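You operate a simulated robot arm through the tools that you are given. There is no shell and no other tool. Be economical: measure what you need, move in short steps, check, and stop when the job is done.

The job below is to be done with a simulated robot arm. You get a single attempt, and the scene is never put back.

TASK
Open the spectrometer drawer, put the blue pad on the table top away inside, then shut the drawer. Press the filter button three times. Put the white stopper from the bench in front of the water unit on the front strip of the spectrometer top and the blue stopper on the desk left of the printer. Open the left computer drawer, take the ink cartridge marked "black" from there and put it on the desk left of the printer, then shut the drawer. Pull the right wash cupboard door open. Any order will do. Set down upright: blue pad, ink cartridge.

Only the result counts: the job must be done as asked and must still hold three seconds after the hand-in. Knocking over, shifting, dropping, spilling or breaking anything else fails it. A push-on lid holds only when it is set on centred and level and pressed home; a screw cap is set on level and turned clockwise until tight.

THE ROBOT
A 7-joint arm with a two-finger parallel gripper on a trunk, on a base that drives. Base frame: it is fixed to the floor where the robot stands at the start and does not move with it; the origin is under the middle of the robot, x ahead of it, y to its left, z up; the surface under the hand at the start is at about z = 0.88. Lengths are in m, angles in degrees, forces in N, time in s.
With the tool pointing down near the work surface it reaches from about 0.28 to 0.72 m from the robot's upright axis, wherever it stands. Its first joint turns from -115.0 to 115.0 degrees. Places, roughly: blue pad (6x5x6 cm) [-3, 0.2, 0.9]; desk left of the printer (32x22 cm) [0.52, -0.28, 0.88]; filter button [-4.1, -0.8, 1.7]; front strip of the spectrometer top (34x18 cm) [0.54, 0.28, 1.38]; ink cartridge [0.25, -0.75, 0.75]; left computer drawer [0.2, -0.7, 0.7]; n1 drawer [0.7, 0.3, 0.7]; right wash cupboard door [-3.4, -1.4, 0.4]; spectrometer drawer [0.6, 0.3, 0.7]; stopper [-3.5, -1.5, 1]. Payload 3.91 kg.
The TCP is the grasp point between the finger pads, 0.03 m short of the fingertips. In the tool frame z runs along the fingers and y along their closing line. Largest opening 0.11 m; finger width 0.02, thickness 0.01; the body of the gripper, 0.048 by 0.112 m, starts 0.055 m behind the TCP.
Orientation is that of the tool frame in the base frame, as a unit quaternion [w, x, y, z]. With the fingers straight down and closing along the base's y, the tool's x points along the base's -x, its y along +y and its z along -z.

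THE INTERFACE
- The arm moves only by the tool play_rows. Its arguments are lists of equal length, an entry for each row: "xyz": the shift along the base's x, y, z in m, a list of three; "rot": the turn, a rotation vector about the base's x, y, z in degrees, a list of three; "claw": the opening, from 0 (shut) to 1 (fully open). In form: {"xyz": [[tx, ty, tz], ...], "rot": [[rx, ry, rz], ...], "claw": [claw, ...]}. A call has 1 to 12 rows; each row is the pose to reach, as a shift and turn from the pose commanded when the call began. Each row takes 0.2 s and may step no farther than 0.05 m and 8.6 degrees from the row before; otherwise, or with a gripper value out of range, the whole call is refused. A pose out of reach is approached as far as the arm can. The call stops where the force on the tool passes 40 N (or 10 N more than at its start, if that is more) or the arm is blocked; 0.2 s more then pass. The fingers move at their own pace (about 0.108 m/s each) and stop on an object; they squeeze with about 38 N. The grip force told is the motor's: it shows also when the fingers shut on nothing. Time passes only in rows, and 0.2 s behind the last, so rows that repeat a pose let the fingers close. The reply holds the time, the measured pose of the TCP, the force on the tool along the base axes, the opening and the grip force, in the units named above and with some noise, with the torque about the TCP (base axes, N m) and any sound that the robot's microphone picked up, and new pictures: "show" is both (left out), scene, wrist or none.
- Cameras (640 x 400 px; columns grow to the right, rows downward): "scene" is now at [-0.0084, 0.1042, 1.8143]; the picture's right is [-0.63, -0.78, 0.00], its down [-0.55, 0.45, -0.70] and it looks along [0.55, -0.44, -0.71] (base axes); focal length 214 px, centre (320, 200). "wrist" rides on the gripper at [0.072, 0.017, -0.103] in the tool frame; the picture's right is [-0.23, 0.97, 0.00], its down [-0.76, -0.18, -0.62] and it looks along [-0.61, -0.14, 0.78] (tool axes); focal length 222 px, centre (320, 200). There is no depth. A picture from a camera that has moved, and an enlarged one, comes with that camera's place and axes in the base frame and with its lens. The place of the scene camera against the robot may be out by one fixed shift of up to 0.018 m in any direction.
- slide_trunk(by): slides the trunk up (or, below 0, down) by that many m; the arm and the scene camera ride with it, the base frame stays. It gives what a move gives, with no picture.
- steer(legs): drives the robot by 1 to 6 legs, each [ahead, turn to the left] in m and degrees, along the robot's own axes; the way and the turn of a leg run together, so that a leg with both is an arc; at most 1.5 m and 180 degrees a leg. The arm and the cameras ride along, it lands a little off, and it stops where it bumps. It gives what a move gives, and a new picture of the scene camera.
- head_to(pan, tilt): turns the head with the scene camera to pan (to the left, within 155 degrees either way) and tilt (down, from -29 to 69), counted from straight ahead of the robot. It gives what a move gives, and a new picture of the scene camera.
- inspect(camera, box): a new picture of the part [left, top, right, bottom] of that camera's present view, enlarged. No time passes.
- hand_in(): hands the job in; it is judged then, once.

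Work in short steps. Places have to be worked out from the pictures, the camera data and where the tool is seen: move nearer, look again, correct. Check each grasp and each placing, and mend what went wrong. You have 207 turns and 260 pictures in all, those below and enlarged ones among them. Open the gripper and draw the arm clear of the work before you hand the job in, unless the task says otherwise.

The tools are called after "Emit:" as a command line: name --argument value ..., lists and objects as JSON in quotes. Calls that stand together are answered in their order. play_rows: Moves the arm, as the interface text tells. Its arguments: {"type":"object","properties":{"xyz":{"type":"array"},"rot":{"type":"array"},"claw":{"type":"array"},"show":{"type":"string","enum":["both","scene","wrist","none"]}},"required":["xyz","rot","claw"]} The other tools are called the same way: slide_trunk (by) slides the trunk up or down; steer (legs) drives the base; head_to (pan, tilt) turns the head that bears the scene camera; inspect (camera, box) takes an enlarged picture of a part of a camera's view; hand_in () hands the job in.

At the start:

```text
t: 0.0
eef_pos: [0.2734, -0.3838, 1.5296]
tcp_rot: [-0.001, 0.0, 1.0, 0.0]
force: [-0.5, 0.2, 0.3]
ft_torque: [0.0, 0.02, 0.02]
grip_width: 0.1101
grasp_force: 0.0
trunk travel left (down, up): [-0.925, 0.065]
robot x, y, heading: [-0.0005, 0.0008, -0.1]
head pan, tilt: [-39.0, 45.4]
```

scene: 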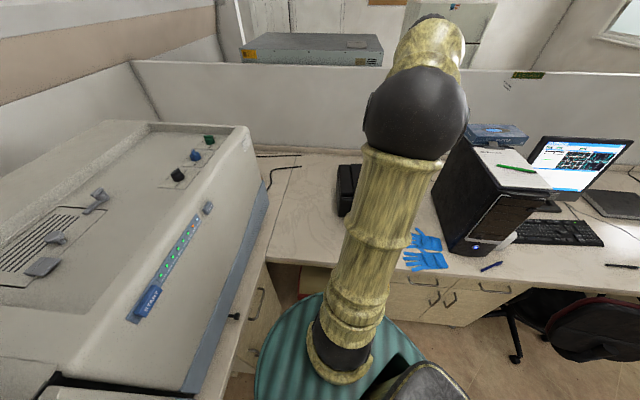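
wrist: 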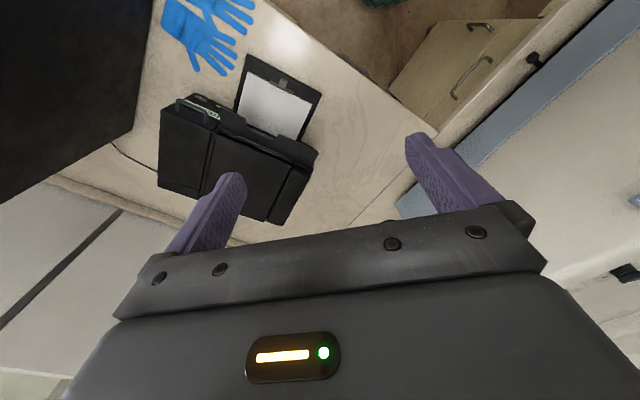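

I'll look around first to learn the scene: head toward the spectrometer on the left.

Emit:
head_to --pan 20 --tilt 45

Emit:
head_to --pan -60 --tilt 45

Emit:
head_to --pan 150 --tilt 15

Emit:
head_to --pan -150 --tilt 15

```text
t: 1.3
eef_pos: [0.2727, -0.3844, 1.5301]
tcp_rot: [0.0, 0.0, 1.0, 0.001]
force: [-0.4, 0.7, 0.0]
ft_torque: [-0.02, -0.04, 0.03]
grip_width: 0.11
grasp_force: 0.0
trunk travel left (down, up): [-0.925, 0.065]
robot x, y, heading: [-0.0031, 0.0019, -0.1]
head pan, tilt: [20.0, 45.0]
camera scene: at [0.0051, 0.1829, 1.8148], right [0.34, -0.94, 0.0], down [-0.66, -0.24, -0.71], along [0.66, 0.24, -0.71], focal length 214 px, centre (320, 200)
```

scene: 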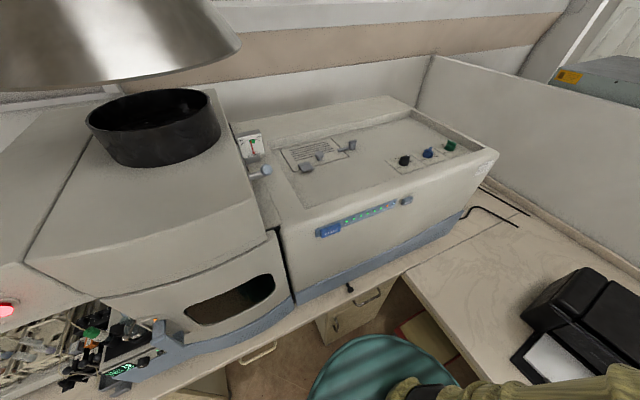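

```text
t: 2.8
eef_pos: [0.2723, -0.3849, 1.5316]
tcp_rot: [0.0, 0.0, 1.0, 0.0]
force: [-0.2, -0.4, -0.1]
ft_torque: [-0.02, 0.0, 0.0]
grip_width: 0.1098
grasp_force: 0.1
trunk travel left (down, up): [-0.925, 0.065]
robot x, y, heading: [0.0005, 0.0029, 0.1]
head pan, tilt: [-60.0, 45.0]
camera scene: at [-0.0306, 0.0849, 1.8148], right [-0.87, -0.5, 0.0], down [-0.35, 0.61, -0.71], along [0.35, -0.61, -0.71], focal length 214 px, centre (320, 200)
```

scene: 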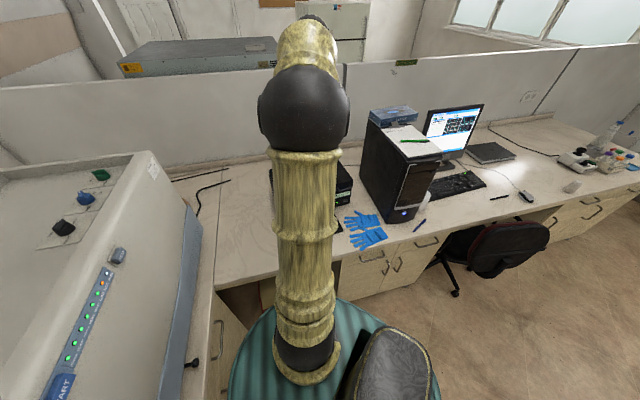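

```text
t: 5.9
eef_pos: [0.2732, -0.3833, 1.5312]
tcp_rot: [0.001, -0.001, 1.0, 0.0]
force: [0.1, 0.2, 0.6]
ft_torque: [-0.02, -0.01, -0.05]
grip_width: 0.11
grasp_force: 0.0
trunk travel left (down, up): [-0.925, 0.065]
robot x, y, heading: [-0.0014, -0.0008, 0.2]
head pan, tilt: [150.0, 15.0]
camera scene: at [-0.1522, 0.202, 1.8616], right [0.5, 0.87, 0.0], down [0.22, -0.13, -0.97], along [-0.84, 0.48, -0.26], focal length 214 px, centre (320, 200)
```

scene: 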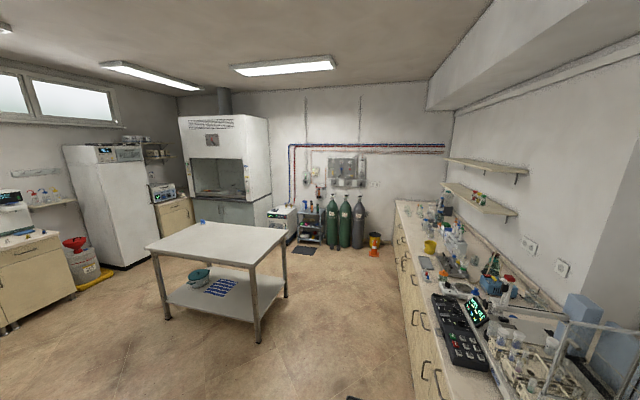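

```text
t: 9.9
eef_pos: [0.2735, -0.3832, 1.5312]
tcp_rot: [0.0, 0.0, 1.0, 0.0]
force: [-0.1, 0.3, 0.4]
ft_torque: [0.01, 0.0, 0.01]
grip_width: 0.11
grasp_force: 0.1
trunk travel left (down, up): [-0.925, 0.065]
robot x, y, heading: [0.0027, -0.0021, -0.1]
head pan, tilt: [-150.0, 15.0]
camera scene: at [-0.1523, 0.1085, 1.8616], right [-0.5, 0.87, 0.0], down [0.22, 0.13, -0.97], along [-0.84, -0.48, -0.26], focal length 214 px, centre (320, 200)
```

scene: 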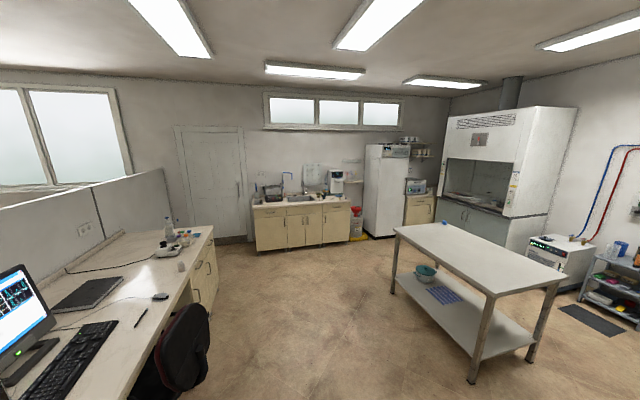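

Emit:
inspect --camera "scene" --box '[230, 130, 470, 280]'

```text
2.67 times, centred on (350, 205) of scene
camera zoom: at [-0.1523, 0.1085, 1.8616], right [-0.5, 0.87, 0.0], down [0.22, 0.13, -0.97], along [-0.84, -0.48, -0.26], focal length 572 px, centre (240, 187)
```

zoom: 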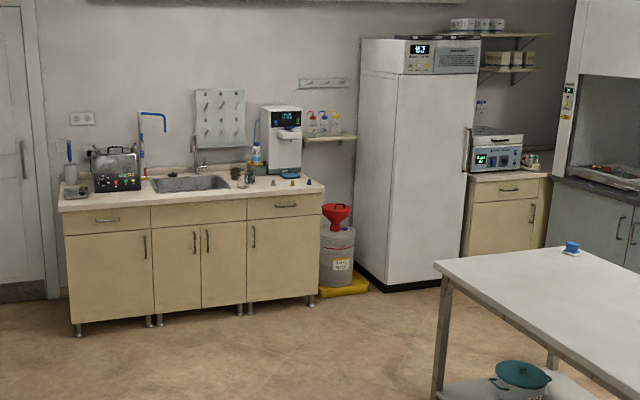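

The benches run at 45° to my base frame (spectrometer bench ahead‑left, computer desk ahead‑right). I'll back off to see the drawer fronts.

Emit:
steer --legs '[[-0.7, 0]]'

Emit:
head_to --pan 25 --tilt 40

Emit:
head_to --pan -30 --tilt 40

```text
t: 14.4
eef_pos: [-0.4356, -0.3838, 1.5303]
tcp_rot: [0.0, 0.0, 1.0, 0.0]
force: [-0.3, 0.3, 0.7]
ft_torque: [-0.03, -0.01, 0.02]
grip_width: 0.1097
grasp_force: 0.1
trunk travel left (down, up): [-0.925, 0.065]
robot x, y, heading: [-0.7072, -0.0005, 0.0]
head pan, tilt: [-150.0, 15.0]
camera scene: at [-0.8616, 0.1089, 1.8616], right [-0.5, 0.87, 0.0], down [0.22, 0.13, -0.97], along [-0.84, -0.48, -0.26], focal length 214 px, centre (320, 200)
```

scene: 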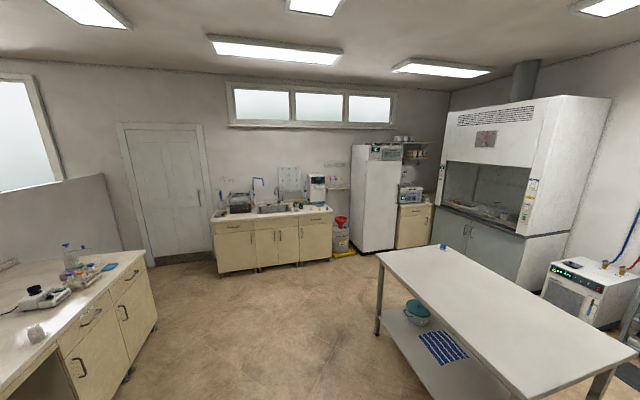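

```text
t: 17.1
eef_pos: [-0.4357, -0.383, 1.5317]
tcp_rot: [0.0, 0.001, 1.0, 0.0]
force: [-0.7, -0.2, -0.4]
ft_torque: [0.01, 0.0, -0.02]
grip_width: 0.1097
grasp_force: 0.1
trunk travel left (down, up): [-0.925, 0.065]
robot x, y, heading: [-0.7107, -0.0017, -0.1]
head pan, tilt: [25.0, 40.0]
camera scene: at [-0.703, 0.1914, 1.8221], right [0.42, -0.91, 0.0], down [-0.58, -0.27, -0.77], along [0.69, 0.32, -0.64], focal length 214 px, centre (320, 200)
```

scene: 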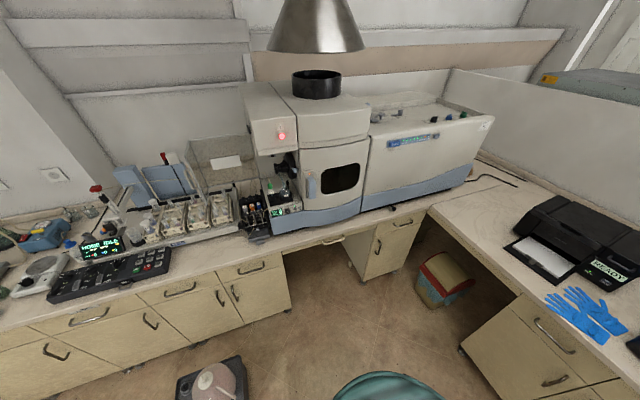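

```text
t: 18.3
eef_pos: [-0.4361, -0.3832, 1.5312]
tcp_rot: [0.001, 0.001, 1.0, 0.0]
force: [-0.2, -0.5, -1.0]
ft_torque: [0.02, -0.03, 0.01]
grip_width: 0.11
grasp_force: 0.0
trunk travel left (down, up): [-0.925, 0.065]
robot x, y, heading: [-0.7082, 0.0011, -0.1]
head pan, tilt: [-30.0, 40.0]
camera scene: at [-0.7065, 0.1131, 1.8221], right [-0.5, -0.87, 0.0], down [-0.56, 0.32, -0.77], along [0.66, -0.38, -0.64], focal length 214 px, centre (320, 200)
```

scene: 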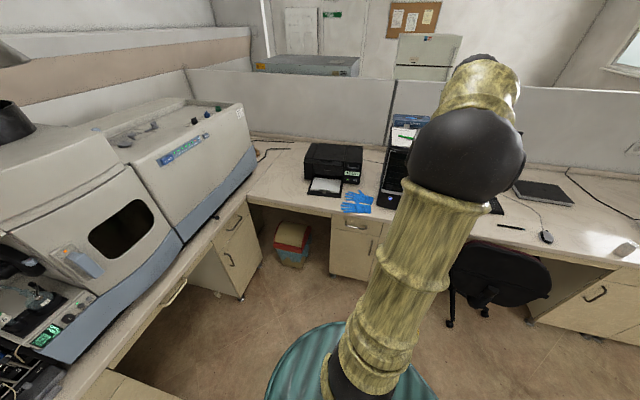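

Emit:
head_to --pan 10 --tilt 40

Emit:
inspect --camera "scene" --box '[180, 130, 420, 280]'

Emit:
inspect --camera "scene" --box '[400, 150, 640, 300]'

```text
t: 19.4
eef_pos: [-0.4354, -0.3838, 1.5292]
tcp_rot: [0.0, 0.0, 1.0, 0.0]
force: [-0.3, 0.5, -0.8]
ft_torque: [0.0, 0.02, 0.02]
grip_width: 0.1098
grasp_force: 0.0
trunk travel left (down, up): [-0.925, 0.065]
robot x, y, heading: [-0.7127, 0.0045, 0.3]
head pan, tilt: [10.0, 40.0]
camera scene: at [-0.6963, 0.1701, 1.8221], right [0.17, -0.98, 0.0], down [-0.63, -0.11, -0.77], along [0.75, 0.13, -0.64], focal length 214 px, centre (320, 200)
```

scene: 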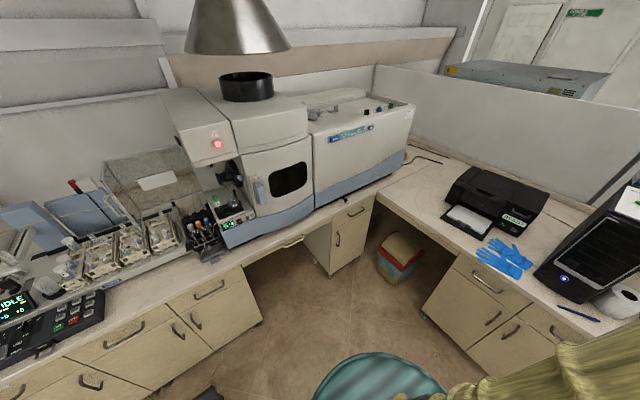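

```text
2.67 times, centred on (300, 205) of scene
camera zoom: at [-0.6963, 0.1701, 1.8221], right [0.17, -0.98, 0.0], down [-0.63, -0.11, -0.77], along [0.75, 0.13, -0.64], focal length 572 px, centre (373, 187)
```

zoom: 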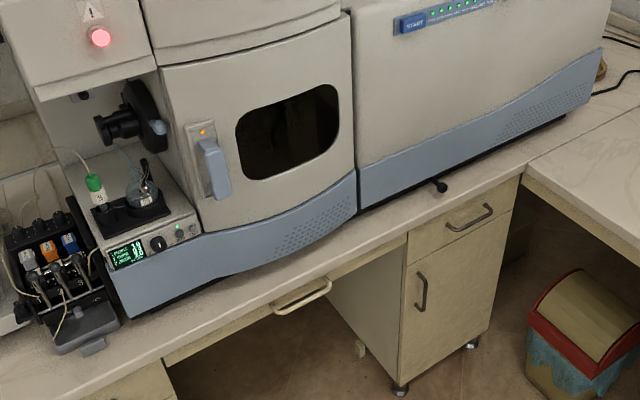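

```text
2.67 times, centred on (520, 225) of scene
camera zoom: at [-0.6963, 0.1701, 1.8221], right [0.17, -0.98, 0.0], down [-0.63, -0.11, -0.77], along [0.75, 0.13, -0.64], focal length 572 px, centre (-213, 133)
```

zoom: 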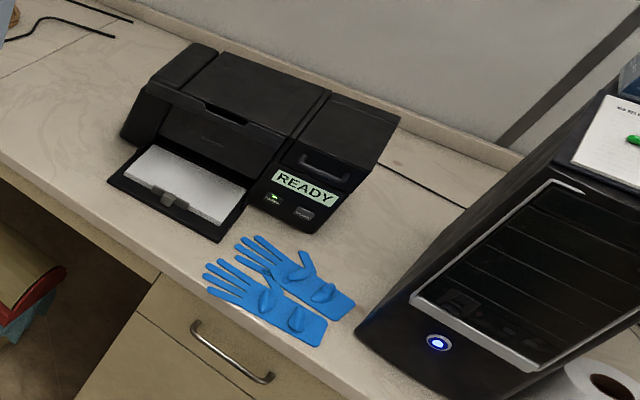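

I judge the left computer drawer handle near (0.02,-0.58,~0.77) and the spectrometer drawer handle near (0.46,0.10,~0.77). First I drive to face the computer drawer.

Emit:
steer --legs '[[0, -45], [0.2, 0]]'

Emit:
play_rows --xyz '[[0.03, 0.03, 0], [0.07, 0.06, 0], [0.1, 0.09, 0], [0.14, 0.12, 0], [0.17, 0.14, 0]]' --rot '[[0, 0, 0], [0, 0, 0], [0, 0, 0], [0, 0, 0], [0, 0, 0]]' --claw '[1, 1, 1, 1, 1]' --show "none"

Emit:
head_to --pan 0 --tilt 55

```text
t: 24.0
eef_pos: [-0.6367, -0.604, 1.5302]
tcp_rot: [0.001, 0.374, 0.927, 0.0]
force: [-0.4, -0.6, 0.0]
ft_torque: [0.03, 0.02, 0.01]
grip_width: 0.11
grasp_force: 0.0
trunk travel left (down, up): [-0.925, 0.065]
robot x, y, heading: [-0.5702, -0.1388, -44.2]
head pan, tilt: [10.0, 40.0]
camera scene: at [-0.4441, -0.0317, 1.8221], right [-0.56, -0.83, 0.0], down [-0.53, 0.36, -0.77], along [0.64, -0.43, -0.64], focal length 214 px, centre (320, 200)
```

scene: 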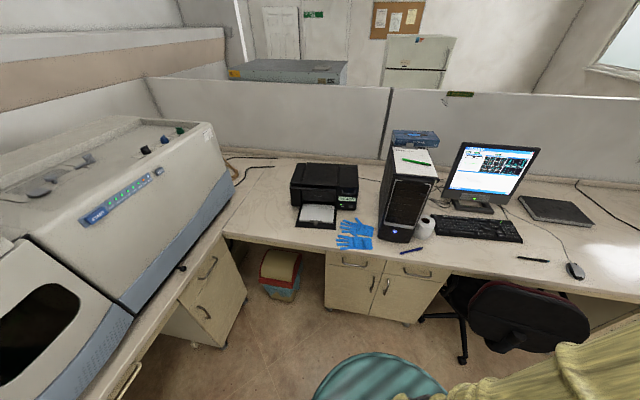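

```text
t: 25.2
eef_pos: [-0.466, -0.4624, 1.5306]
tcp_rot: [0.0, 0.375, 0.927, 0.0]
force: [0.2, 0.9, 0.3]
ft_torque: [0.0, 0.01, -0.01]
grip_width: 0.1101
grasp_force: 0.1
trunk travel left (down, up): [-0.925, 0.065]
robot x, y, heading: [-0.5674, -0.1347, -44.0]
head pan, tilt: [10.0, 40.0]
```

```text
t: 26.0
eef_pos: [-0.4664, -0.4637, 1.5302]
tcp_rot: [0.0, 0.374, 0.927, 0.0]
force: [-1.0, 0.9, -0.3]
ft_torque: [0.02, -0.01, -0.03]
grip_width: 0.1102
grasp_force: 0.0
trunk travel left (down, up): [-0.925, 0.065]
robot x, y, heading: [-0.5671, -0.1388, -44.1]
head pan, tilt: [0.0, 55.0]
camera scene: at [-0.4628, -0.0339, 1.8014], right [-0.69, -0.72, 0.0], down [-0.59, 0.57, -0.57], along [0.41, -0.4, -0.82], focal length 214 px, centre (320, 200)
```

scene: 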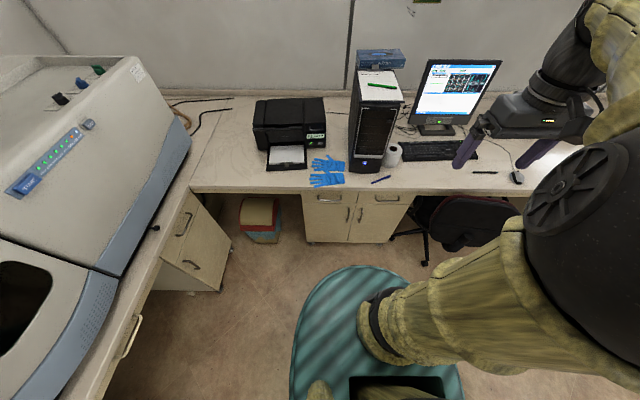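

Handle triangulates to about (0.015,-0.577,0.776). I turn the tool horizontal (fingers toward the drawer, closing vertically) in free air, in two calls.

Emit:
play_rows --xyz '[[0.03, 0, 0], [0.06, 0, 0], [0.09, 0, 0], [0.12, 0, 0], [0.15, 0, 0], [0.18, 0, 0], [0.2, 0, 0], [0.22, 0, 0], [0.22, 0, 0], [0.22, 0, 0], [0.22, 0, 0], [0.22, 0, 0]]' --rot '[[0, -6.94, -4.9], [0, -13.9, -9.8], [0, -20.8, -14.7], [0, -27.8, -19.6], [0, -34.7, -24.5], [0, -41.6, -29.4], [0, -48.6, -34.3], [0, -55.5, -39.2], [0, -62.4, -44.1], [0, -69.4, -49], [0, -76.3, -53.9], [0, -83.3, -58.8]]' --claw '[1, 1, 1, 1, 1, 1, 1, 1, 1, 1, 1, 1]' --show "scene"

```text
t: 28.6
eef_pos: [-0.2453, -0.4628, 1.5303]
tcp_rot: [0.589, 0.651, 0.416, 0.236]
force: [0.1, 0.6, 0.2]
ft_torque: [0.03, 0.01, 0.01]
grip_width: 0.1101
grasp_force: 0.1
trunk travel left (down, up): [-0.925, 0.065]
robot x, y, heading: [-0.5684, -0.1409, -43.9]
head pan, tilt: [0.0, 55.0]
camera scene: at [-0.462, -0.0335, 1.8013], right [-0.69, -0.72, 0.0], down [-0.59, 0.57, -0.57], along [0.41, -0.4, -0.82], focal length 214 px, centre (320, 200)
```

scene: 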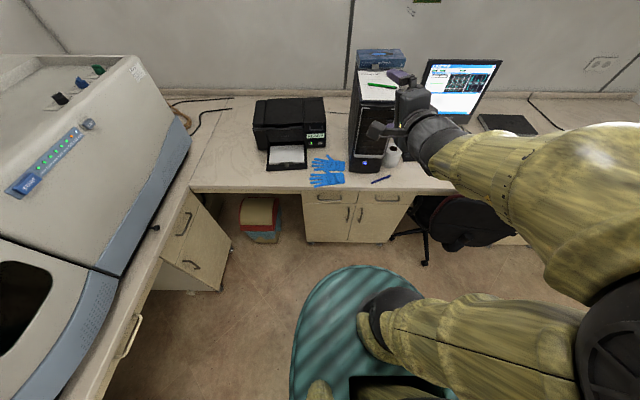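

Emit:
play_rows --xyz '[[0.01, -0.005, 0], [0.01, -0.01, 0], [0.01, -0.01, 0]]' --rot '[[0, -6.94, -4.9], [0, -13.9, -9.8], [0, -14.7, -10.5]]' --claw '[1, 1, 1]' --show "none"

Emit:
slide_trunk --by -0.5

Emit:
inspect --camera "scene" --box '[0, 0, 640, 400]'

Emit:
inspect --camera "wrist" --box '[0, 0, 640, 400]'

```text
t: 29.4
eef_pos: [-0.2351, -0.4761, 1.5319]
tcp_rot: [0.655, 0.652, 0.276, 0.264]
force: [0.4, -0.7, 0.4]
ft_torque: [-0.03, -0.04, 0.03]
grip_width: 0.1097
grasp_force: 0.1
trunk travel left (down, up): [-0.925, 0.065]
robot x, y, heading: [-0.5615, -0.1404, -44.0]
head pan, tilt: [0.0, 55.0]
```

```text
refused: -0.5 is not a number from -0.4 to 0.4
```

```text
1.00 times, centred on (320, 200) of scene (not enlarged: the box is as wide or as high as the picture)
camera zoom: at [-0.4622, -0.0366, 1.8015], right [-0.69, -0.72, 0.0], down [-0.59, 0.57, -0.57], along [0.41, -0.4, -0.82], focal length 214 px, centre (320, 200)
```

zoom: 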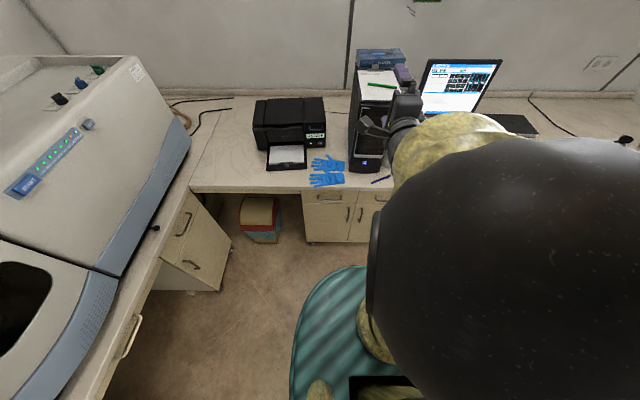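

```text
1.00 times, centred on (320, 200) of wrist (not enlarged: the box is as wide or as high as the picture)
camera zoom: at [-0.2571, -0.3509, 1.5468], right [-0.15, -0.15, 0.98], down [-0.98, -0.1, -0.16], along [0.12, -0.98, -0.13], focal length 222 px, centre (320, 200)
```

zoom: 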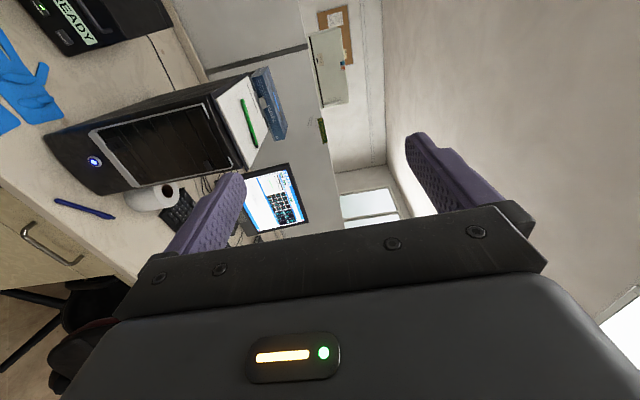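

Tool is horizontal as intended. Now lower the trunk.

Emit:
slide_trunk --by -0.4

Emit:
slide_trunk --by -0.35

Emit:
play_rows --xyz '[[0, 0, 0]]' --rot '[[0, 0, 0]]' --claw '[1]'

```text
t: 33.2
eef_pos: [-0.2357, -0.474, 1.1319]
tcp_rot: [0.655, 0.651, 0.276, 0.264]
force: [-0.4, 1.0, 0.1]
ft_torque: [0.01, 0.0, -0.03]
grip_width: 0.11
grasp_force: 0.2
trunk travel left (down, up): [-0.525, 0.465]
robot x, y, heading: [-0.5661, -0.137, -44.0]
head pan, tilt: [0.0, 55.0]
```

```text
t: 36.6
eef_pos: [-0.2362, -0.4744, 0.7821]
tcp_rot: [0.655, 0.652, 0.276, 0.264]
force: [-0.1, -0.2, 0.3]
ft_torque: [-0.03, -0.01, -0.01]
grip_width: 0.1098
grasp_force: 0.1
trunk travel left (down, up): [-0.175, 0.815]
robot x, y, heading: [-0.5647, -0.1372, -43.7]
head pan, tilt: [0.0, 55.0]
```

```text
t: 37.0
eef_pos: [-0.2346, -0.4744, 0.7826]
tcp_rot: [0.655, 0.652, 0.276, 0.264]
force: [-0.8, -0.6, -0.5]
ft_torque: [0.01, -0.01, 0.02]
grip_width: 0.1102
grasp_force: 0.0
trunk travel left (down, up): [-0.175, 0.815]
robot x, y, heading: [-0.5663, -0.1364, -44.1]
head pan, tilt: [0.0, 55.0]
camera scene: at [-0.463, -0.0339, 1.0514], right [-0.69, -0.72, 0.0], down [-0.59, 0.57, -0.57], along [0.41, -0.4, -0.82], focal length 214 px, centre (320, 200)
camera wrist: at [-0.2578, -0.3486, 0.7974], right [-0.15, -0.15, 0.98], down [-0.98, -0.1, -0.16], along [0.12, -0.98, -0.13], focal length 222 px, centre (320, 200)
```

scene: 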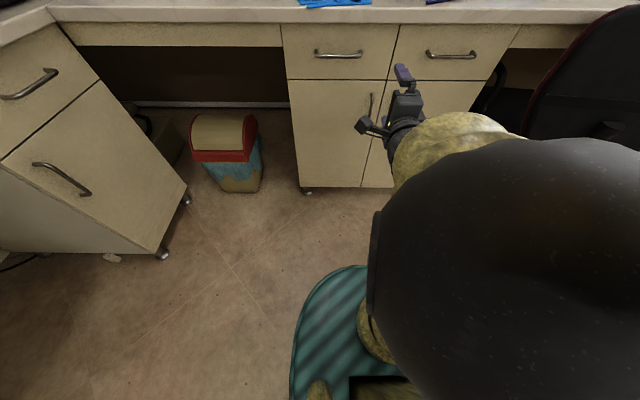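
wrist: 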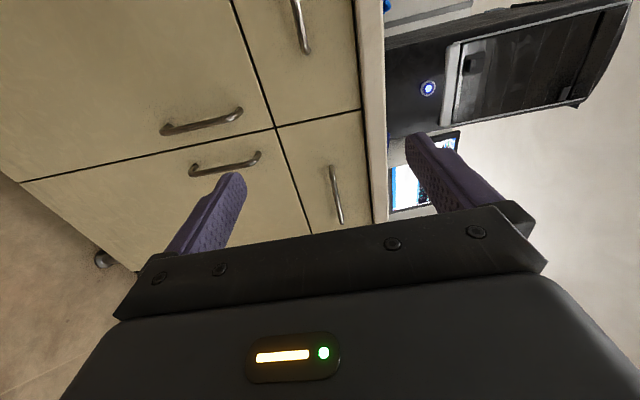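

Handle estimated at about (0.0,-0.59,0.772). I move in front of it with fingers half open and check.

Emit:
play_rows --xyz '[[0.04, -0.01, -0.002], [0.08, -0.02, -0.005], [0.12, -0.03, -0.008], [0.15, -0.04, -0.01], [0.178, -0.048, -0.01]]' --rot '[[0, 0, 0], [0, 0, 0], [0, 0, 0], [0, 0, 0], [0, 0, 0]]' --claw '[0.6, 0.6, 0.6, 0.6, 0.6]'

```text
t: 38.2
eef_pos: [-0.1267, -0.5499, 0.8125]
tcp_rot: [0.65, 0.653, 0.283, 0.268]
force: [-1.0, 0.4, -0.1]
ft_torque: [0.0, 0.01, -0.01]
grip_width: 0.0659
grasp_force: 0.0
out of reach, approached as far as the arm can: row 1, 2, 3, 4, 5
trunk travel left (down, up): [-0.175, 0.815]
robot x, y, heading: [-0.5653, -0.1382, -43.8]
head pan, tilt: [0.0, 55.0]
camera scene: at [-0.463, -0.034, 1.0514], right [-0.69, -0.72, 0.0], down [-0.59, 0.57, -0.57], along [0.41, -0.4, -0.82], focal length 214 px, centre (320, 200)
camera wrist: at [-0.1506, -0.4255, 0.8289], right [-0.14, -0.16, 0.98], down [-0.98, -0.11, -0.16], along [0.14, -0.98, -0.14], focal length 222 px, centre (320, 200)
```

scene: 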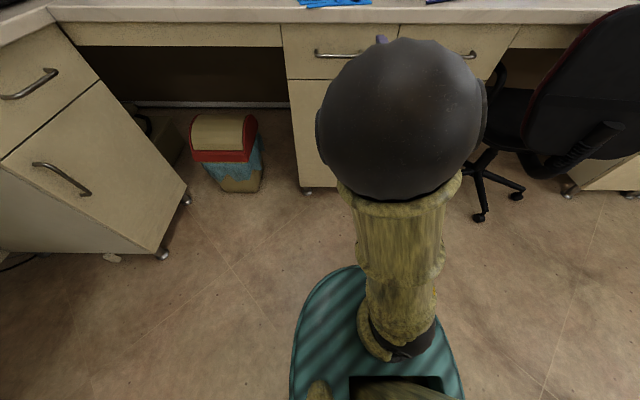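
wrist: 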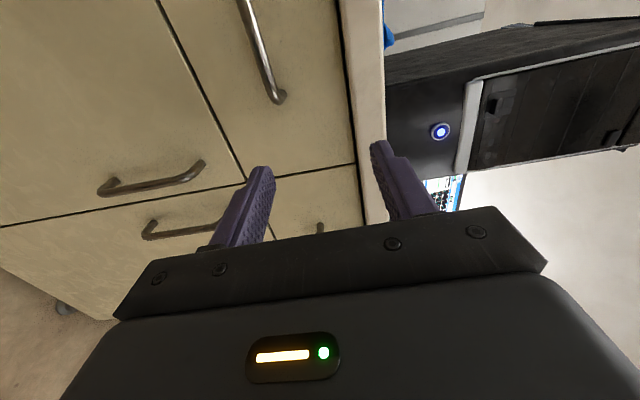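

The shoulder is too low (z≈0.36) for this reach. I raise the trunk 0.3 and then lower the hand with the arm.

Emit:
slide_trunk --by 0.33

Emit:
play_rows --xyz '[[0, 0, -0.05], [0, 0, -0.1], [0, 0, -0.15], [0, 0, -0.2], [0, 0, -0.25], [0, 0, -0.3], [0, 0, -0.33]]' --rot '[[0, 0, 0], [0, 0, 0], [0, 0, 0], [0, 0, 0], [0, 0, 0], [0, 0, 0], [0, 0, 0]]' --claw '[0.6, 0.6, 0.6, 0.6, 0.6, 0.6, 0.6]'

```text
t: 41.5
eef_pos: [-0.1259, -0.5506, 1.1414]
tcp_rot: [0.65, 0.653, 0.283, 0.267]
force: [-0.1, -0.6, 0.8]
ft_torque: [-0.04, 0.0, -0.01]
grip_width: 0.0661
grasp_force: 0.1
trunk travel left (down, up): [-0.505, 0.485]
robot x, y, heading: [-0.5663, -0.1383, -44.2]
head pan, tilt: [0.0, 55.0]
```

```text
t: 43.1
eef_pos: [-0.2119, -0.511, 1.0501]
tcp_rot: [0.649, 0.652, 0.285, 0.269]
force: [0.5, 0.0, 0.7]
ft_torque: [0.01, 0.0, -0.02]
grip_width: 0.0662
grasp_force: 0.1
out of reach, approached as far as the arm can: row 1, 2, 3, 4, 5, 6, 7
trunk travel left (down, up): [-0.505, 0.485]
robot x, y, heading: [-0.5658, -0.1365, -44.1]
head pan, tilt: [0.0, 55.0]
camera scene: at [-0.4628, -0.034, 1.3814], right [-0.69, -0.72, 0.0], down [-0.59, 0.57, -0.57], along [0.41, -0.4, -0.82], focal length 214 px, centre (320, 200)
camera wrist: at [-0.2368, -0.3852, 1.0664], right [-0.14, -0.16, 0.98], down [-0.98, -0.12, -0.16], along [0.14, -0.98, -0.14], focal length 222 px, centre (320, 200)
```

scene: 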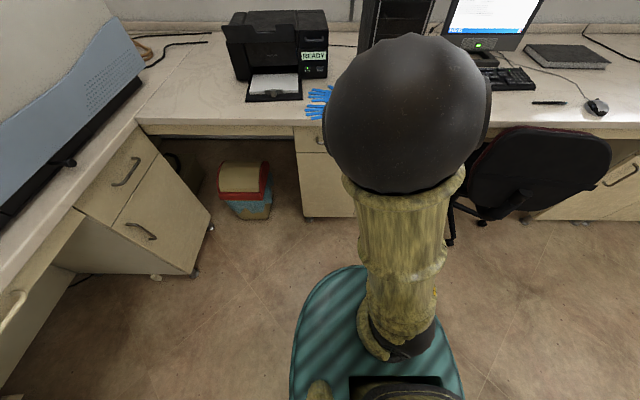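
wrist: 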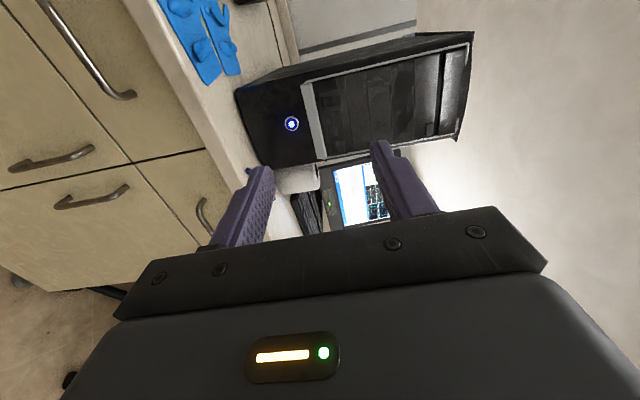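

A wrist limit blocks the fully level tool. I'll pitch the fingers 45° down instead, which should suit the arm better and still hook the handle from above.

Emit:
play_rows --xyz '[[0, 0, 0], [0, 0, 0], [0, 0, 0], [0, 0, 0], [0, 0, 0], [0, 0, 0]]' --rot '[[5.3, 5.3, 0], [10.6, 10.6, 0], [15.9, 15.9, 0], [21.2, 21.2, 0], [26.5, 26.5, 0], [31.8, 31.8, 0]]' --claw '[0.6, 0.6, 0.6, 0.6, 0.6, 0.6]'

```text
t: 44.5
eef_pos: [-0.1994, -0.5094, 1.048]
tcp_rot: [0.378, 0.834, 0.356, 0.189]
force: [-1.6, 0.3, -1.0]
ft_torque: [-0.06, -0.03, 0.09]
grip_width: 0.066
grasp_force: 0.1
out of reach, approached as far as the arm can: row 5, 6
trunk travel left (down, up): [-0.505, 0.485]
robot x, y, heading: [-0.5673, -0.1424, -43.8]
head pan, tilt: [0.0, 55.0]
camera scene: at [-0.4627, -0.034, 1.3813], right [-0.69, -0.72, 0.0], down [-0.59, 0.57, -0.57], along [0.41, -0.4, -0.82], focal length 214 px, centre (320, 200)
camera wrist: at [-0.2045, -0.4111, 1.1305], right [0.29, -0.62, 0.73], down [-0.96, -0.17, 0.23], along [-0.02, -0.77, -0.64], focal length 222 px, centre (320, 200)
```

scene: 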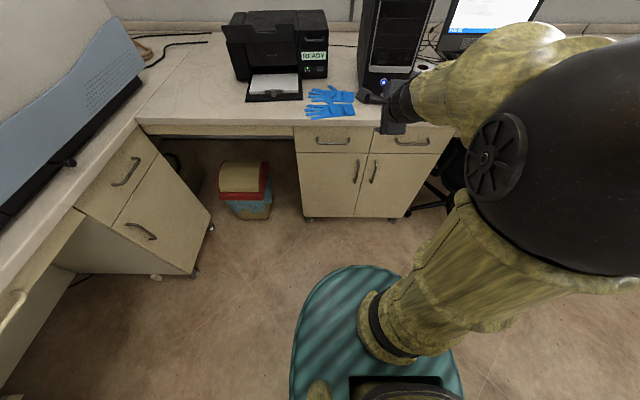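
wrist: 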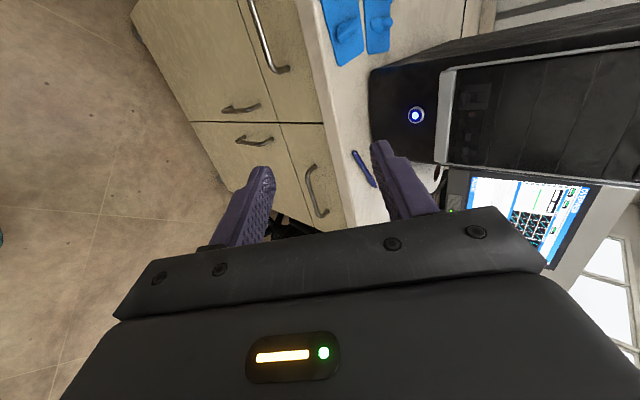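

The elbow swings out because of a wrist-roll limit. I'll roll the hand 180° about its own axis to the opposite roll, two calls.

Emit:
play_rows --xyz '[[0, 0, 0], [0, 0, 0], [0, 0, 0], [0, 0, 0], [0, 0, 0], [0, 0, 0], [0, 0, 0], [0, 0, 0], [0, 0, 0], [0, 0, 0], [0, 0, 0], [0, 0, 0]]' --rot '[[4.96, -4.22, -5.48], [9.93, -8.43, -10.97], [14.9, -12.6, -16.4], [19.9, -16.9, -21.9], [24.8, -21.1, -27.4], [29.8, -25.3, -32.9], [34.7, -29.5, -38.4], [39.7, -33.7, -43.9], [44.7, -37.9, -49.3], [49.6, -42.2, -54.8], [54.6, -46.4, -60.3], [59.6, -50.6, -65.8]]' --claw '[0.6, 0.6, 0.6, 0.6, 0.6, 0.6, 0.6, 0.6, 0.6, 0.6, 0.6, 0.6]' --show "none"

Emit:
play_rows --xyz '[[0, 0, 0], [0, 0, 0], [0, 0, 0], [0, 0, 0], [0, 0, 0], [0, 0, 0], [0, 0, 0], [0, 0, 0], [0, 0, 0]]' --rot '[[4.96, -4.22, -5.48], [9.93, -8.43, -10.97], [14.9, -12.6, -16.4], [19.9, -16.9, -21.9], [24.8, -21.1, -27.4], [29.8, -25.3, -32.9], [34.7, -29.5, -38.4], [39.7, -33.7, -43.9], [44.7, -37.9, -49.3]]' --claw '[0.6, 0.6, 0.6, 0.6, 0.6, 0.6, 0.6, 0.6, 0.6]'

```text
t: 47.1
eef_pos: [-0.2008, -0.5096, 1.0459]
tcp_rot: [0.091, 0.808, -0.413, 0.411]
force: [0.0, -0.6, 0.0]
ft_torque: [0.01, 0.01, -0.02]
grip_width: 0.066
grasp_force: 0.0
trunk travel left (down, up): [-0.505, 0.485]
robot x, y, heading: [-0.568, -0.1367, -44.0]
head pan, tilt: [0.0, 55.0]
```

```text
t: 49.1
eef_pos: [-0.2046, -0.5212, 1.0187]
tcp_rot: [0.18, -0.389, 0.806, -0.409]
force: [-1.6, -0.7, 0.3]
ft_torque: [0.04, -0.06, 0.04]
grip_width: 0.0661
grasp_force: 0.1
out of reach, approached as far as the arm can: row 7, 8, 9
trunk travel left (down, up): [-0.505, 0.485]
robot x, y, heading: [-0.5647, -0.1373, -44.1]
head pan, tilt: [0.0, 55.0]
camera scene: at [-0.467, -0.0365, 1.382], right [-0.7, -0.72, 0.0], down [-0.59, 0.57, -0.57], along [0.41, -0.4, -0.82], focal length 214 px, centre (320, 200)
camera wrist: at [-0.322, -0.5154, 1.0697], right [-0.32, 0.53, -0.79], down [0.19, 0.85, 0.5], along [0.93, 0.01, -0.37], focal length 222 px, centre (320, 200)
```

scene: 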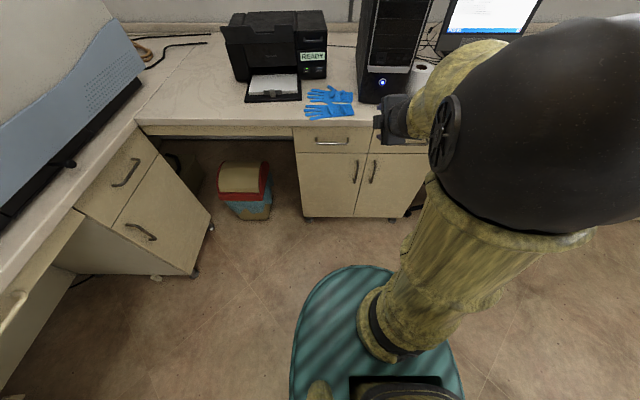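
wrist: 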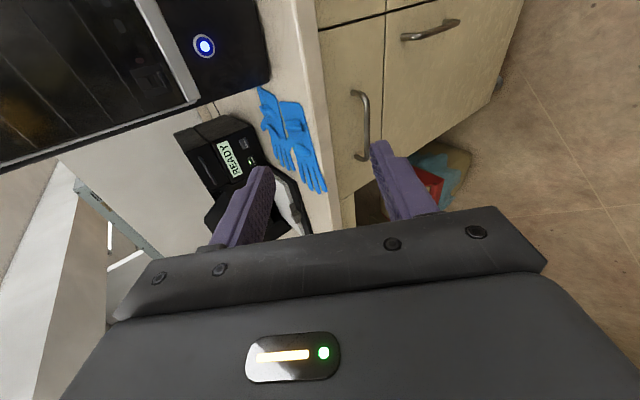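

I found that level-tool worked at ~0.47 m reach with low trunk, so I'll restore that posture and use the base to approach and pull. First roll back.

Emit:
play_rows --xyz '[[0, 0, 0.02], [0, 0, 0.04], [0, 0, 0.06], [0, 0, 0.08], [0, 0, 0.1], [0, 0, 0.1], [0, 0, 0.1], [0, 0, 0.1], [0, 0, 0.1], [0, 0, 0.1], [0, 0, 0.1], [0, 0, 0.1]]' --rot '[[-5.2, 4.45, 5.16], [-10.4, 8.9, 10.3], [-15.6, 13.35, 15.5], [-20.8, 17.8, 20.6], [-26.1, 22.2, 25.8], [-31.3, 26.7, 31], [-36.5, 31.1, 36.1], [-41.7, 35.6, 41.3], [-46.9, 40, 46.4], [-52.1, 44.5, 51.6], [-57.3, 48.9, 56.8], [-62.5, 53.4, 61.9]]' --claw '[0.6, 0.6, 0.6, 0.6, 0.6, 0.6, 0.6, 0.6, 0.6, 0.6, 0.6, 0.6]' --show "none"

Emit:
play_rows --xyz '[[0, 0, 0], [0, 0, 0], [0, 0, 0], [0, 0, 0], [0, 0, 0], [0, 0, 0], [0, 0, 0], [0, 0, 0]]' --rot '[[-5.2, 4.45, 5.16], [-10.4, 8.9, 10.3], [-15.6, 13.35, 15.5], [-20.8, 17.8, 20.6], [-26.1, 22.2, 25.8], [-31.3, 26.7, 31], [-36.5, 31.1, 36.1], [-41.7, 35.6, 41.3]]' --claw '[0.6, 0.6, 0.6, 0.6, 0.6, 0.6, 0.6, 0.6]' --show "none"

```text
t: 51.7
eef_pos: [-0.201, -0.5179, 1.1186]
tcp_rot: [0.208, 0.874, -0.193, 0.395]
force: [0.1, 0.1, -0.4]
ft_torque: [-0.01, 0.0, -0.03]
grip_width: 0.066
grasp_force: 0.1
trunk travel left (down, up): [-0.505, 0.485]
robot x, y, heading: [-0.5642, -0.1418, -44.0]
head pan, tilt: [0.0, 55.0]
```

```text
t: 53.5
eef_pos: [-0.2006, -0.5188, 1.1189]
tcp_rot: [0.394, 0.831, 0.332, 0.208]
force: [-0.6, 0.1, -0.5]
ft_torque: [-0.01, -0.02, -0.03]
grip_width: 0.0663
grasp_force: 0.1
trunk travel left (down, up): [-0.505, 0.485]
robot x, y, heading: [-0.5674, -0.1421, -44.0]
head pan, tilt: [0.0, 55.0]
```

Emit:
play_rows --xyz '[[-0.007, 0.007, 0], [-0.014, 0.014, 0], [-0.021, 0.021, 0], [-0.028, 0.028, 0], [-0.035, 0.035, 0]]' --rot '[[-5.9, -4.7, -0.5], [-11.9, -9.4, -1], [-17.8, -14.1, -1.6], [-23.8, -18.8, -2.1], [-29.7, -23.5, -2.6]]' --claw '[0.6, 0.6, 0.6, 0.6, 0.6]' --show "scene"

```text
t: 54.7
eef_pos: [-0.2358, -0.4825, 1.118]
tcp_rot: [0.656, 0.65, 0.269, 0.272]
force: [0.0, 0.1, -0.4]
ft_torque: [0.0, -0.01, 0.0]
grip_width: 0.0661
grasp_force: 0.1
out of reach, approached as far as the arm can: row 2, 3
trunk travel left (down, up): [-0.505, 0.485]
robot x, y, heading: [-0.5638, -0.1393, -43.9]
head pan, tilt: [0.0, 55.0]
camera scene: at [-0.4633, -0.0341, 1.3814], right [-0.69, -0.72, 0.0], down [-0.59, 0.57, -0.57], along [0.41, -0.4, -0.82], focal length 214 px, centre (320, 200)
```

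scene: 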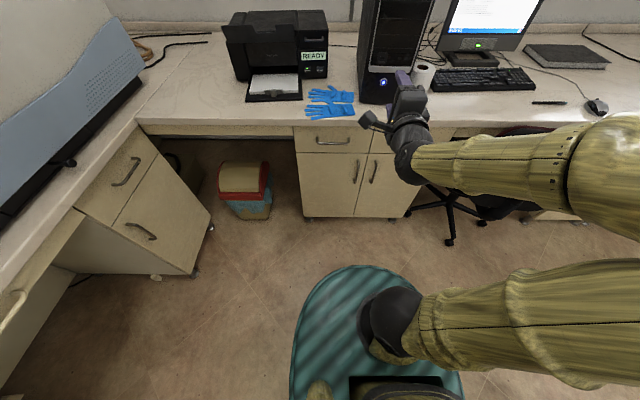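

Level posture recovered (elbow out to the right). Test sliding left 0.09 with the arm, then lower trunk.

Emit:
play_rows --xyz '[[0.022, 0.022, 0], [0.044, 0.044, 0], [0.066, 0.066, 0]]' --rot '[[0, 0, 0], [0, 0, 0], [0, 0, 0]]' --claw '[0.6, 0.6, 0.6]' --show "none"

Emit:
slide_trunk --by -0.345

Emit:
play_rows --xyz '[[0.0, 0.0, 0]]' --rot '[[0, 0, 0]]' --claw '[0.6]'

```text
t: 55.5
eef_pos: [-0.1697, -0.4164, 1.1173]
tcp_rot: [0.656, 0.651, 0.268, 0.271]
force: [0.1, -0.2, 0.2]
ft_torque: [-0.03, 0.01, 0.02]
grip_width: 0.0659
grasp_force: 0.1
trunk travel left (down, up): [-0.505, 0.485]
robot x, y, heading: [-0.5676, -0.1377, -44.0]
head pan, tilt: [0.0, 55.0]
```

```text
t: 58.9
eef_pos: [-0.1691, -0.4162, 0.7724]
tcp_rot: [0.655, 0.652, 0.268, 0.271]
force: [0.0, -0.3, 1.2]
ft_torque: [0.02, 0.0, 0.0]
grip_width: 0.066
grasp_force: 0.0
trunk travel left (down, up): [-0.16, 0.83]
robot x, y, heading: [-0.5633, -0.1387, -44.2]
head pan, tilt: [0.0, 55.0]
```

```text
t: 59.3
eef_pos: [-0.17, -0.4167, 0.7732]
tcp_rot: [0.655, 0.652, 0.268, 0.272]
force: [0.2, 0.7, -0.5]
ft_torque: [0.03, -0.03, -0.01]
grip_width: 0.0662
grasp_force: 0.1
trunk travel left (down, up): [-0.16, 0.83]
robot x, y, heading: [-0.5655, -0.1392, -44.2]
head pan, tilt: [0.0, 55.0]
camera scene: at [-0.463, -0.0339, 1.0364], right [-0.69, -0.72, 0.0], down [-0.59, 0.57, -0.57], along [0.41, -0.4, -0.82], focal length 214 px, centre (320, 200)
camera wrist: at [-0.1922, -0.2906, 0.7892], right [-0.17, -0.16, 0.97], down [-0.98, -0.1, -0.18], along [0.12, -0.98, -0.14], focal length 222 px, centre (320, 200)
```

scene: 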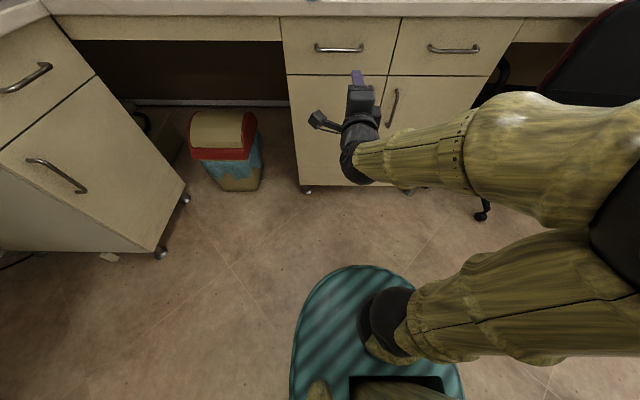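
wrist: 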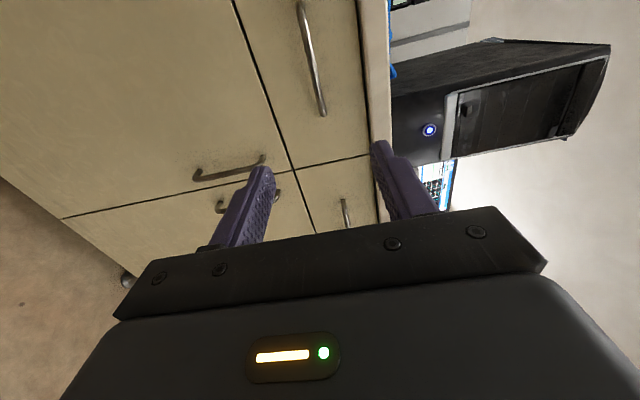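

Handle ≈0.24 m ahead of the TCP and level with it. I drive forward 0.18 and shift left slightly.

Emit:
steer --legs '[[0.18, -0.5]]'

Emit:
play_rows --xyz '[[0.01, 0.01, 0]]' --rot '[[0, 0, 0]]' --claw '[0.6]'

```text
t: 60.9
eef_pos: [-0.044, -0.5445, 0.7729]
tcp_rot: [0.657, 0.652, 0.265, 0.269]
force: [0.8, -1.3, -1.1]
ft_torque: [0.01, -0.01, -0.01]
grip_width: 0.0659
grasp_force: 0.0
trunk travel left (down, up): [-0.16, 0.83]
robot x, y, heading: [-0.4392, -0.2652, -44.3]
head pan, tilt: [0.0, 55.0]
camera scene: at [-0.3333, -0.1603, 1.0364], right [-0.7, -0.71, 0.0], down [-0.58, 0.57, -0.57], along [0.41, -0.4, -0.82], focal length 214 px, centre (320, 200)
```

scene: 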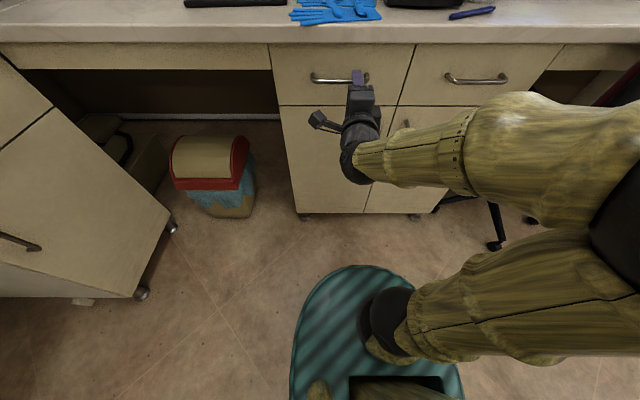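

```text
t: 61.3
eef_pos: [-0.0335, -0.5346, 0.7733]
tcp_rot: [0.657, 0.653, 0.265, 0.268]
force: [-0.2, 0.0, 0.1]
ft_torque: [0.01, -0.01, 0.01]
grip_width: 0.0661
grasp_force: 0.0
trunk travel left (down, up): [-0.16, 0.83]
robot x, y, heading: [-0.4375, -0.2622, -44.4]
head pan, tilt: [0.0, 55.0]
camera scene: at [-0.3334, -0.1604, 1.0364], right [-0.7, -0.71, 0.0], down [-0.58, 0.57, -0.57], along [0.41, -0.4, -0.82], focal length 214 px, centre (320, 200)
camera wrist: at [-0.0551, -0.4095, 0.7891], right [-0.17, -0.15, 0.97], down [-0.98, -0.09, -0.18], along [0.11, -0.98, -0.14], focal length 222 px, centre (320, 200)
```

scene: 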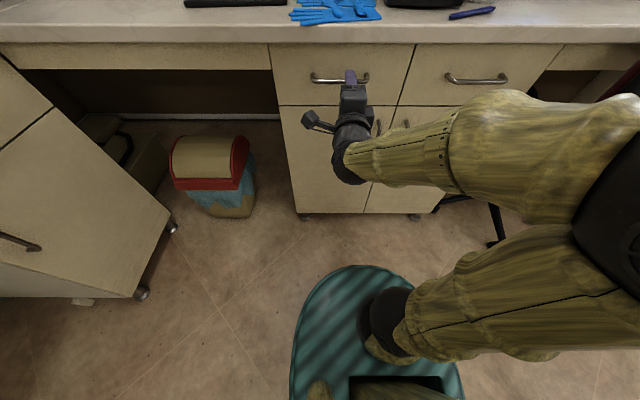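
wrist: 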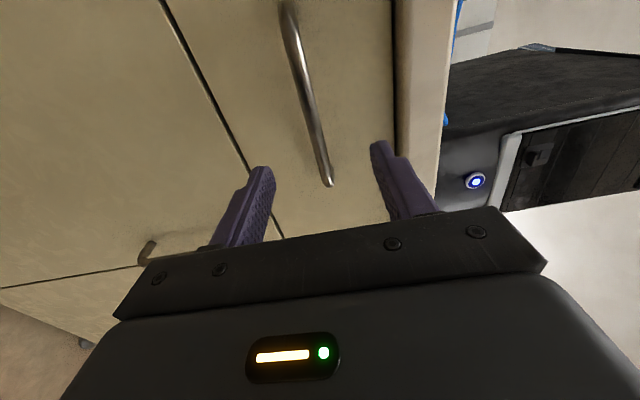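

Handle is between the finger planes, ~6 cm ahead. Advance with the arm and shift 1.5 cm left.

Emit:
play_rows --xyz '[[0.022, -0.002, 0], [0.035, -0.013, -0.001], [0.048, -0.026, -0.002], [0.055, -0.033, -0.002]]' --rot '[[0, 0, 0], [0, 0, 0], [0, 0, 0], [0, 0, 0]]' --claw '[0.6, 0.6, 0.6, 0.6]'

```text
t: 62.3
eef_pos: [0.0211, -0.569, 0.7712]
tcp_rot: [0.657, 0.653, 0.265, 0.267]
force: [0.2, 0.0, 0.3]
ft_torque: [-0.01, 0.02, 0.03]
grip_width: 0.0657
grasp_force: 0.0
trunk travel left (down, up): [-0.16, 0.83]
robot x, y, heading: [-0.4356, -0.2622, -44.4]
head pan, tilt: [0.0, 55.0]
camera scene: at [-0.3334, -0.1603, 1.0364], right [-0.7, -0.71, 0.0], down [-0.58, 0.57, -0.57], along [0.41, -0.4, -0.82], focal length 214 px, centre (320, 200)
camera wrist: at [-0.0001, -0.4428, 0.787], right [-0.17, -0.15, 0.97], down [-0.98, -0.09, -0.18], along [0.11, -0.98, -0.14], focal length 222 px, centre (320, 200)
```

scene: 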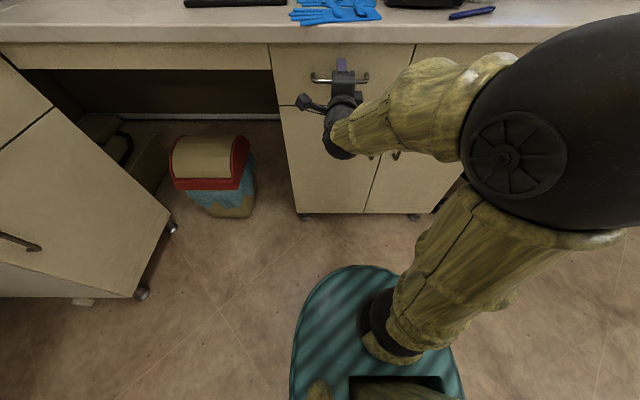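
wrist: 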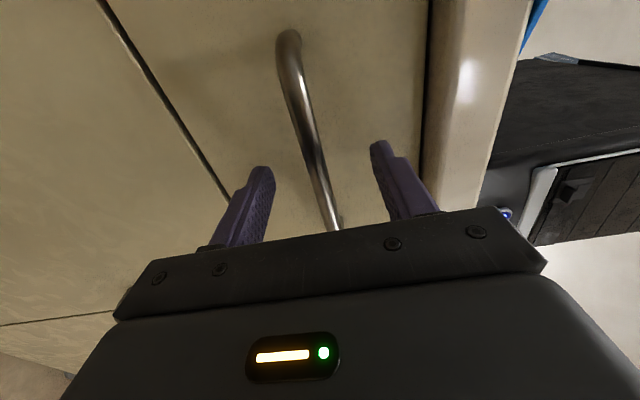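

The bar lies between the fingers; close.

Emit:
play_rows --xyz '[[0, 0, 0], [0, 0, 0], [0, 0, 0]]' --rot '[[0, 0, 0], [0, 0, 0], [0, 0, 0]]' --claw '[0.3, 0, 0]' --show "wrist"

```text
t: 63.1
eef_pos: [0.0212, -0.5684, 0.7704]
tcp_rot: [0.657, 0.653, 0.265, 0.268]
force: [1.7, 0.6, 2.5]
ft_torque: [-0.06, 0.04, -0.01]
grip_width: 0.0112
grasp_force: 44.9
trunk travel left (down, up): [-0.16, 0.83]
robot x, y, heading: [-0.4383, -0.2638, -44.5]
head pan, tilt: [0.0, 55.0]
camera wrist: at [-0.0002, -0.4427, 0.7874], right [-0.17, -0.15, 0.97], down [-0.98, -0.09, -0.18], along [0.11, -0.98, -0.14], focal length 222 px, centre (320, 200)
```

wrist: 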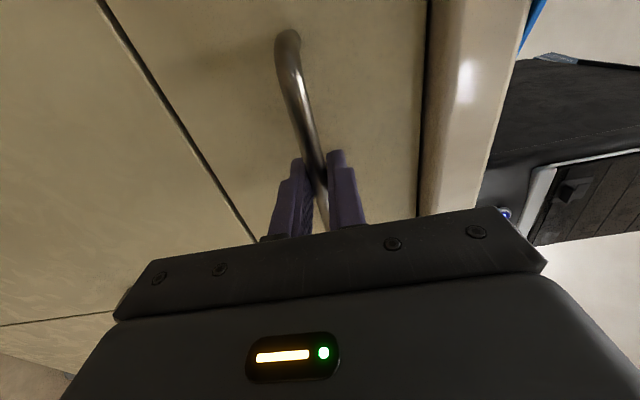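

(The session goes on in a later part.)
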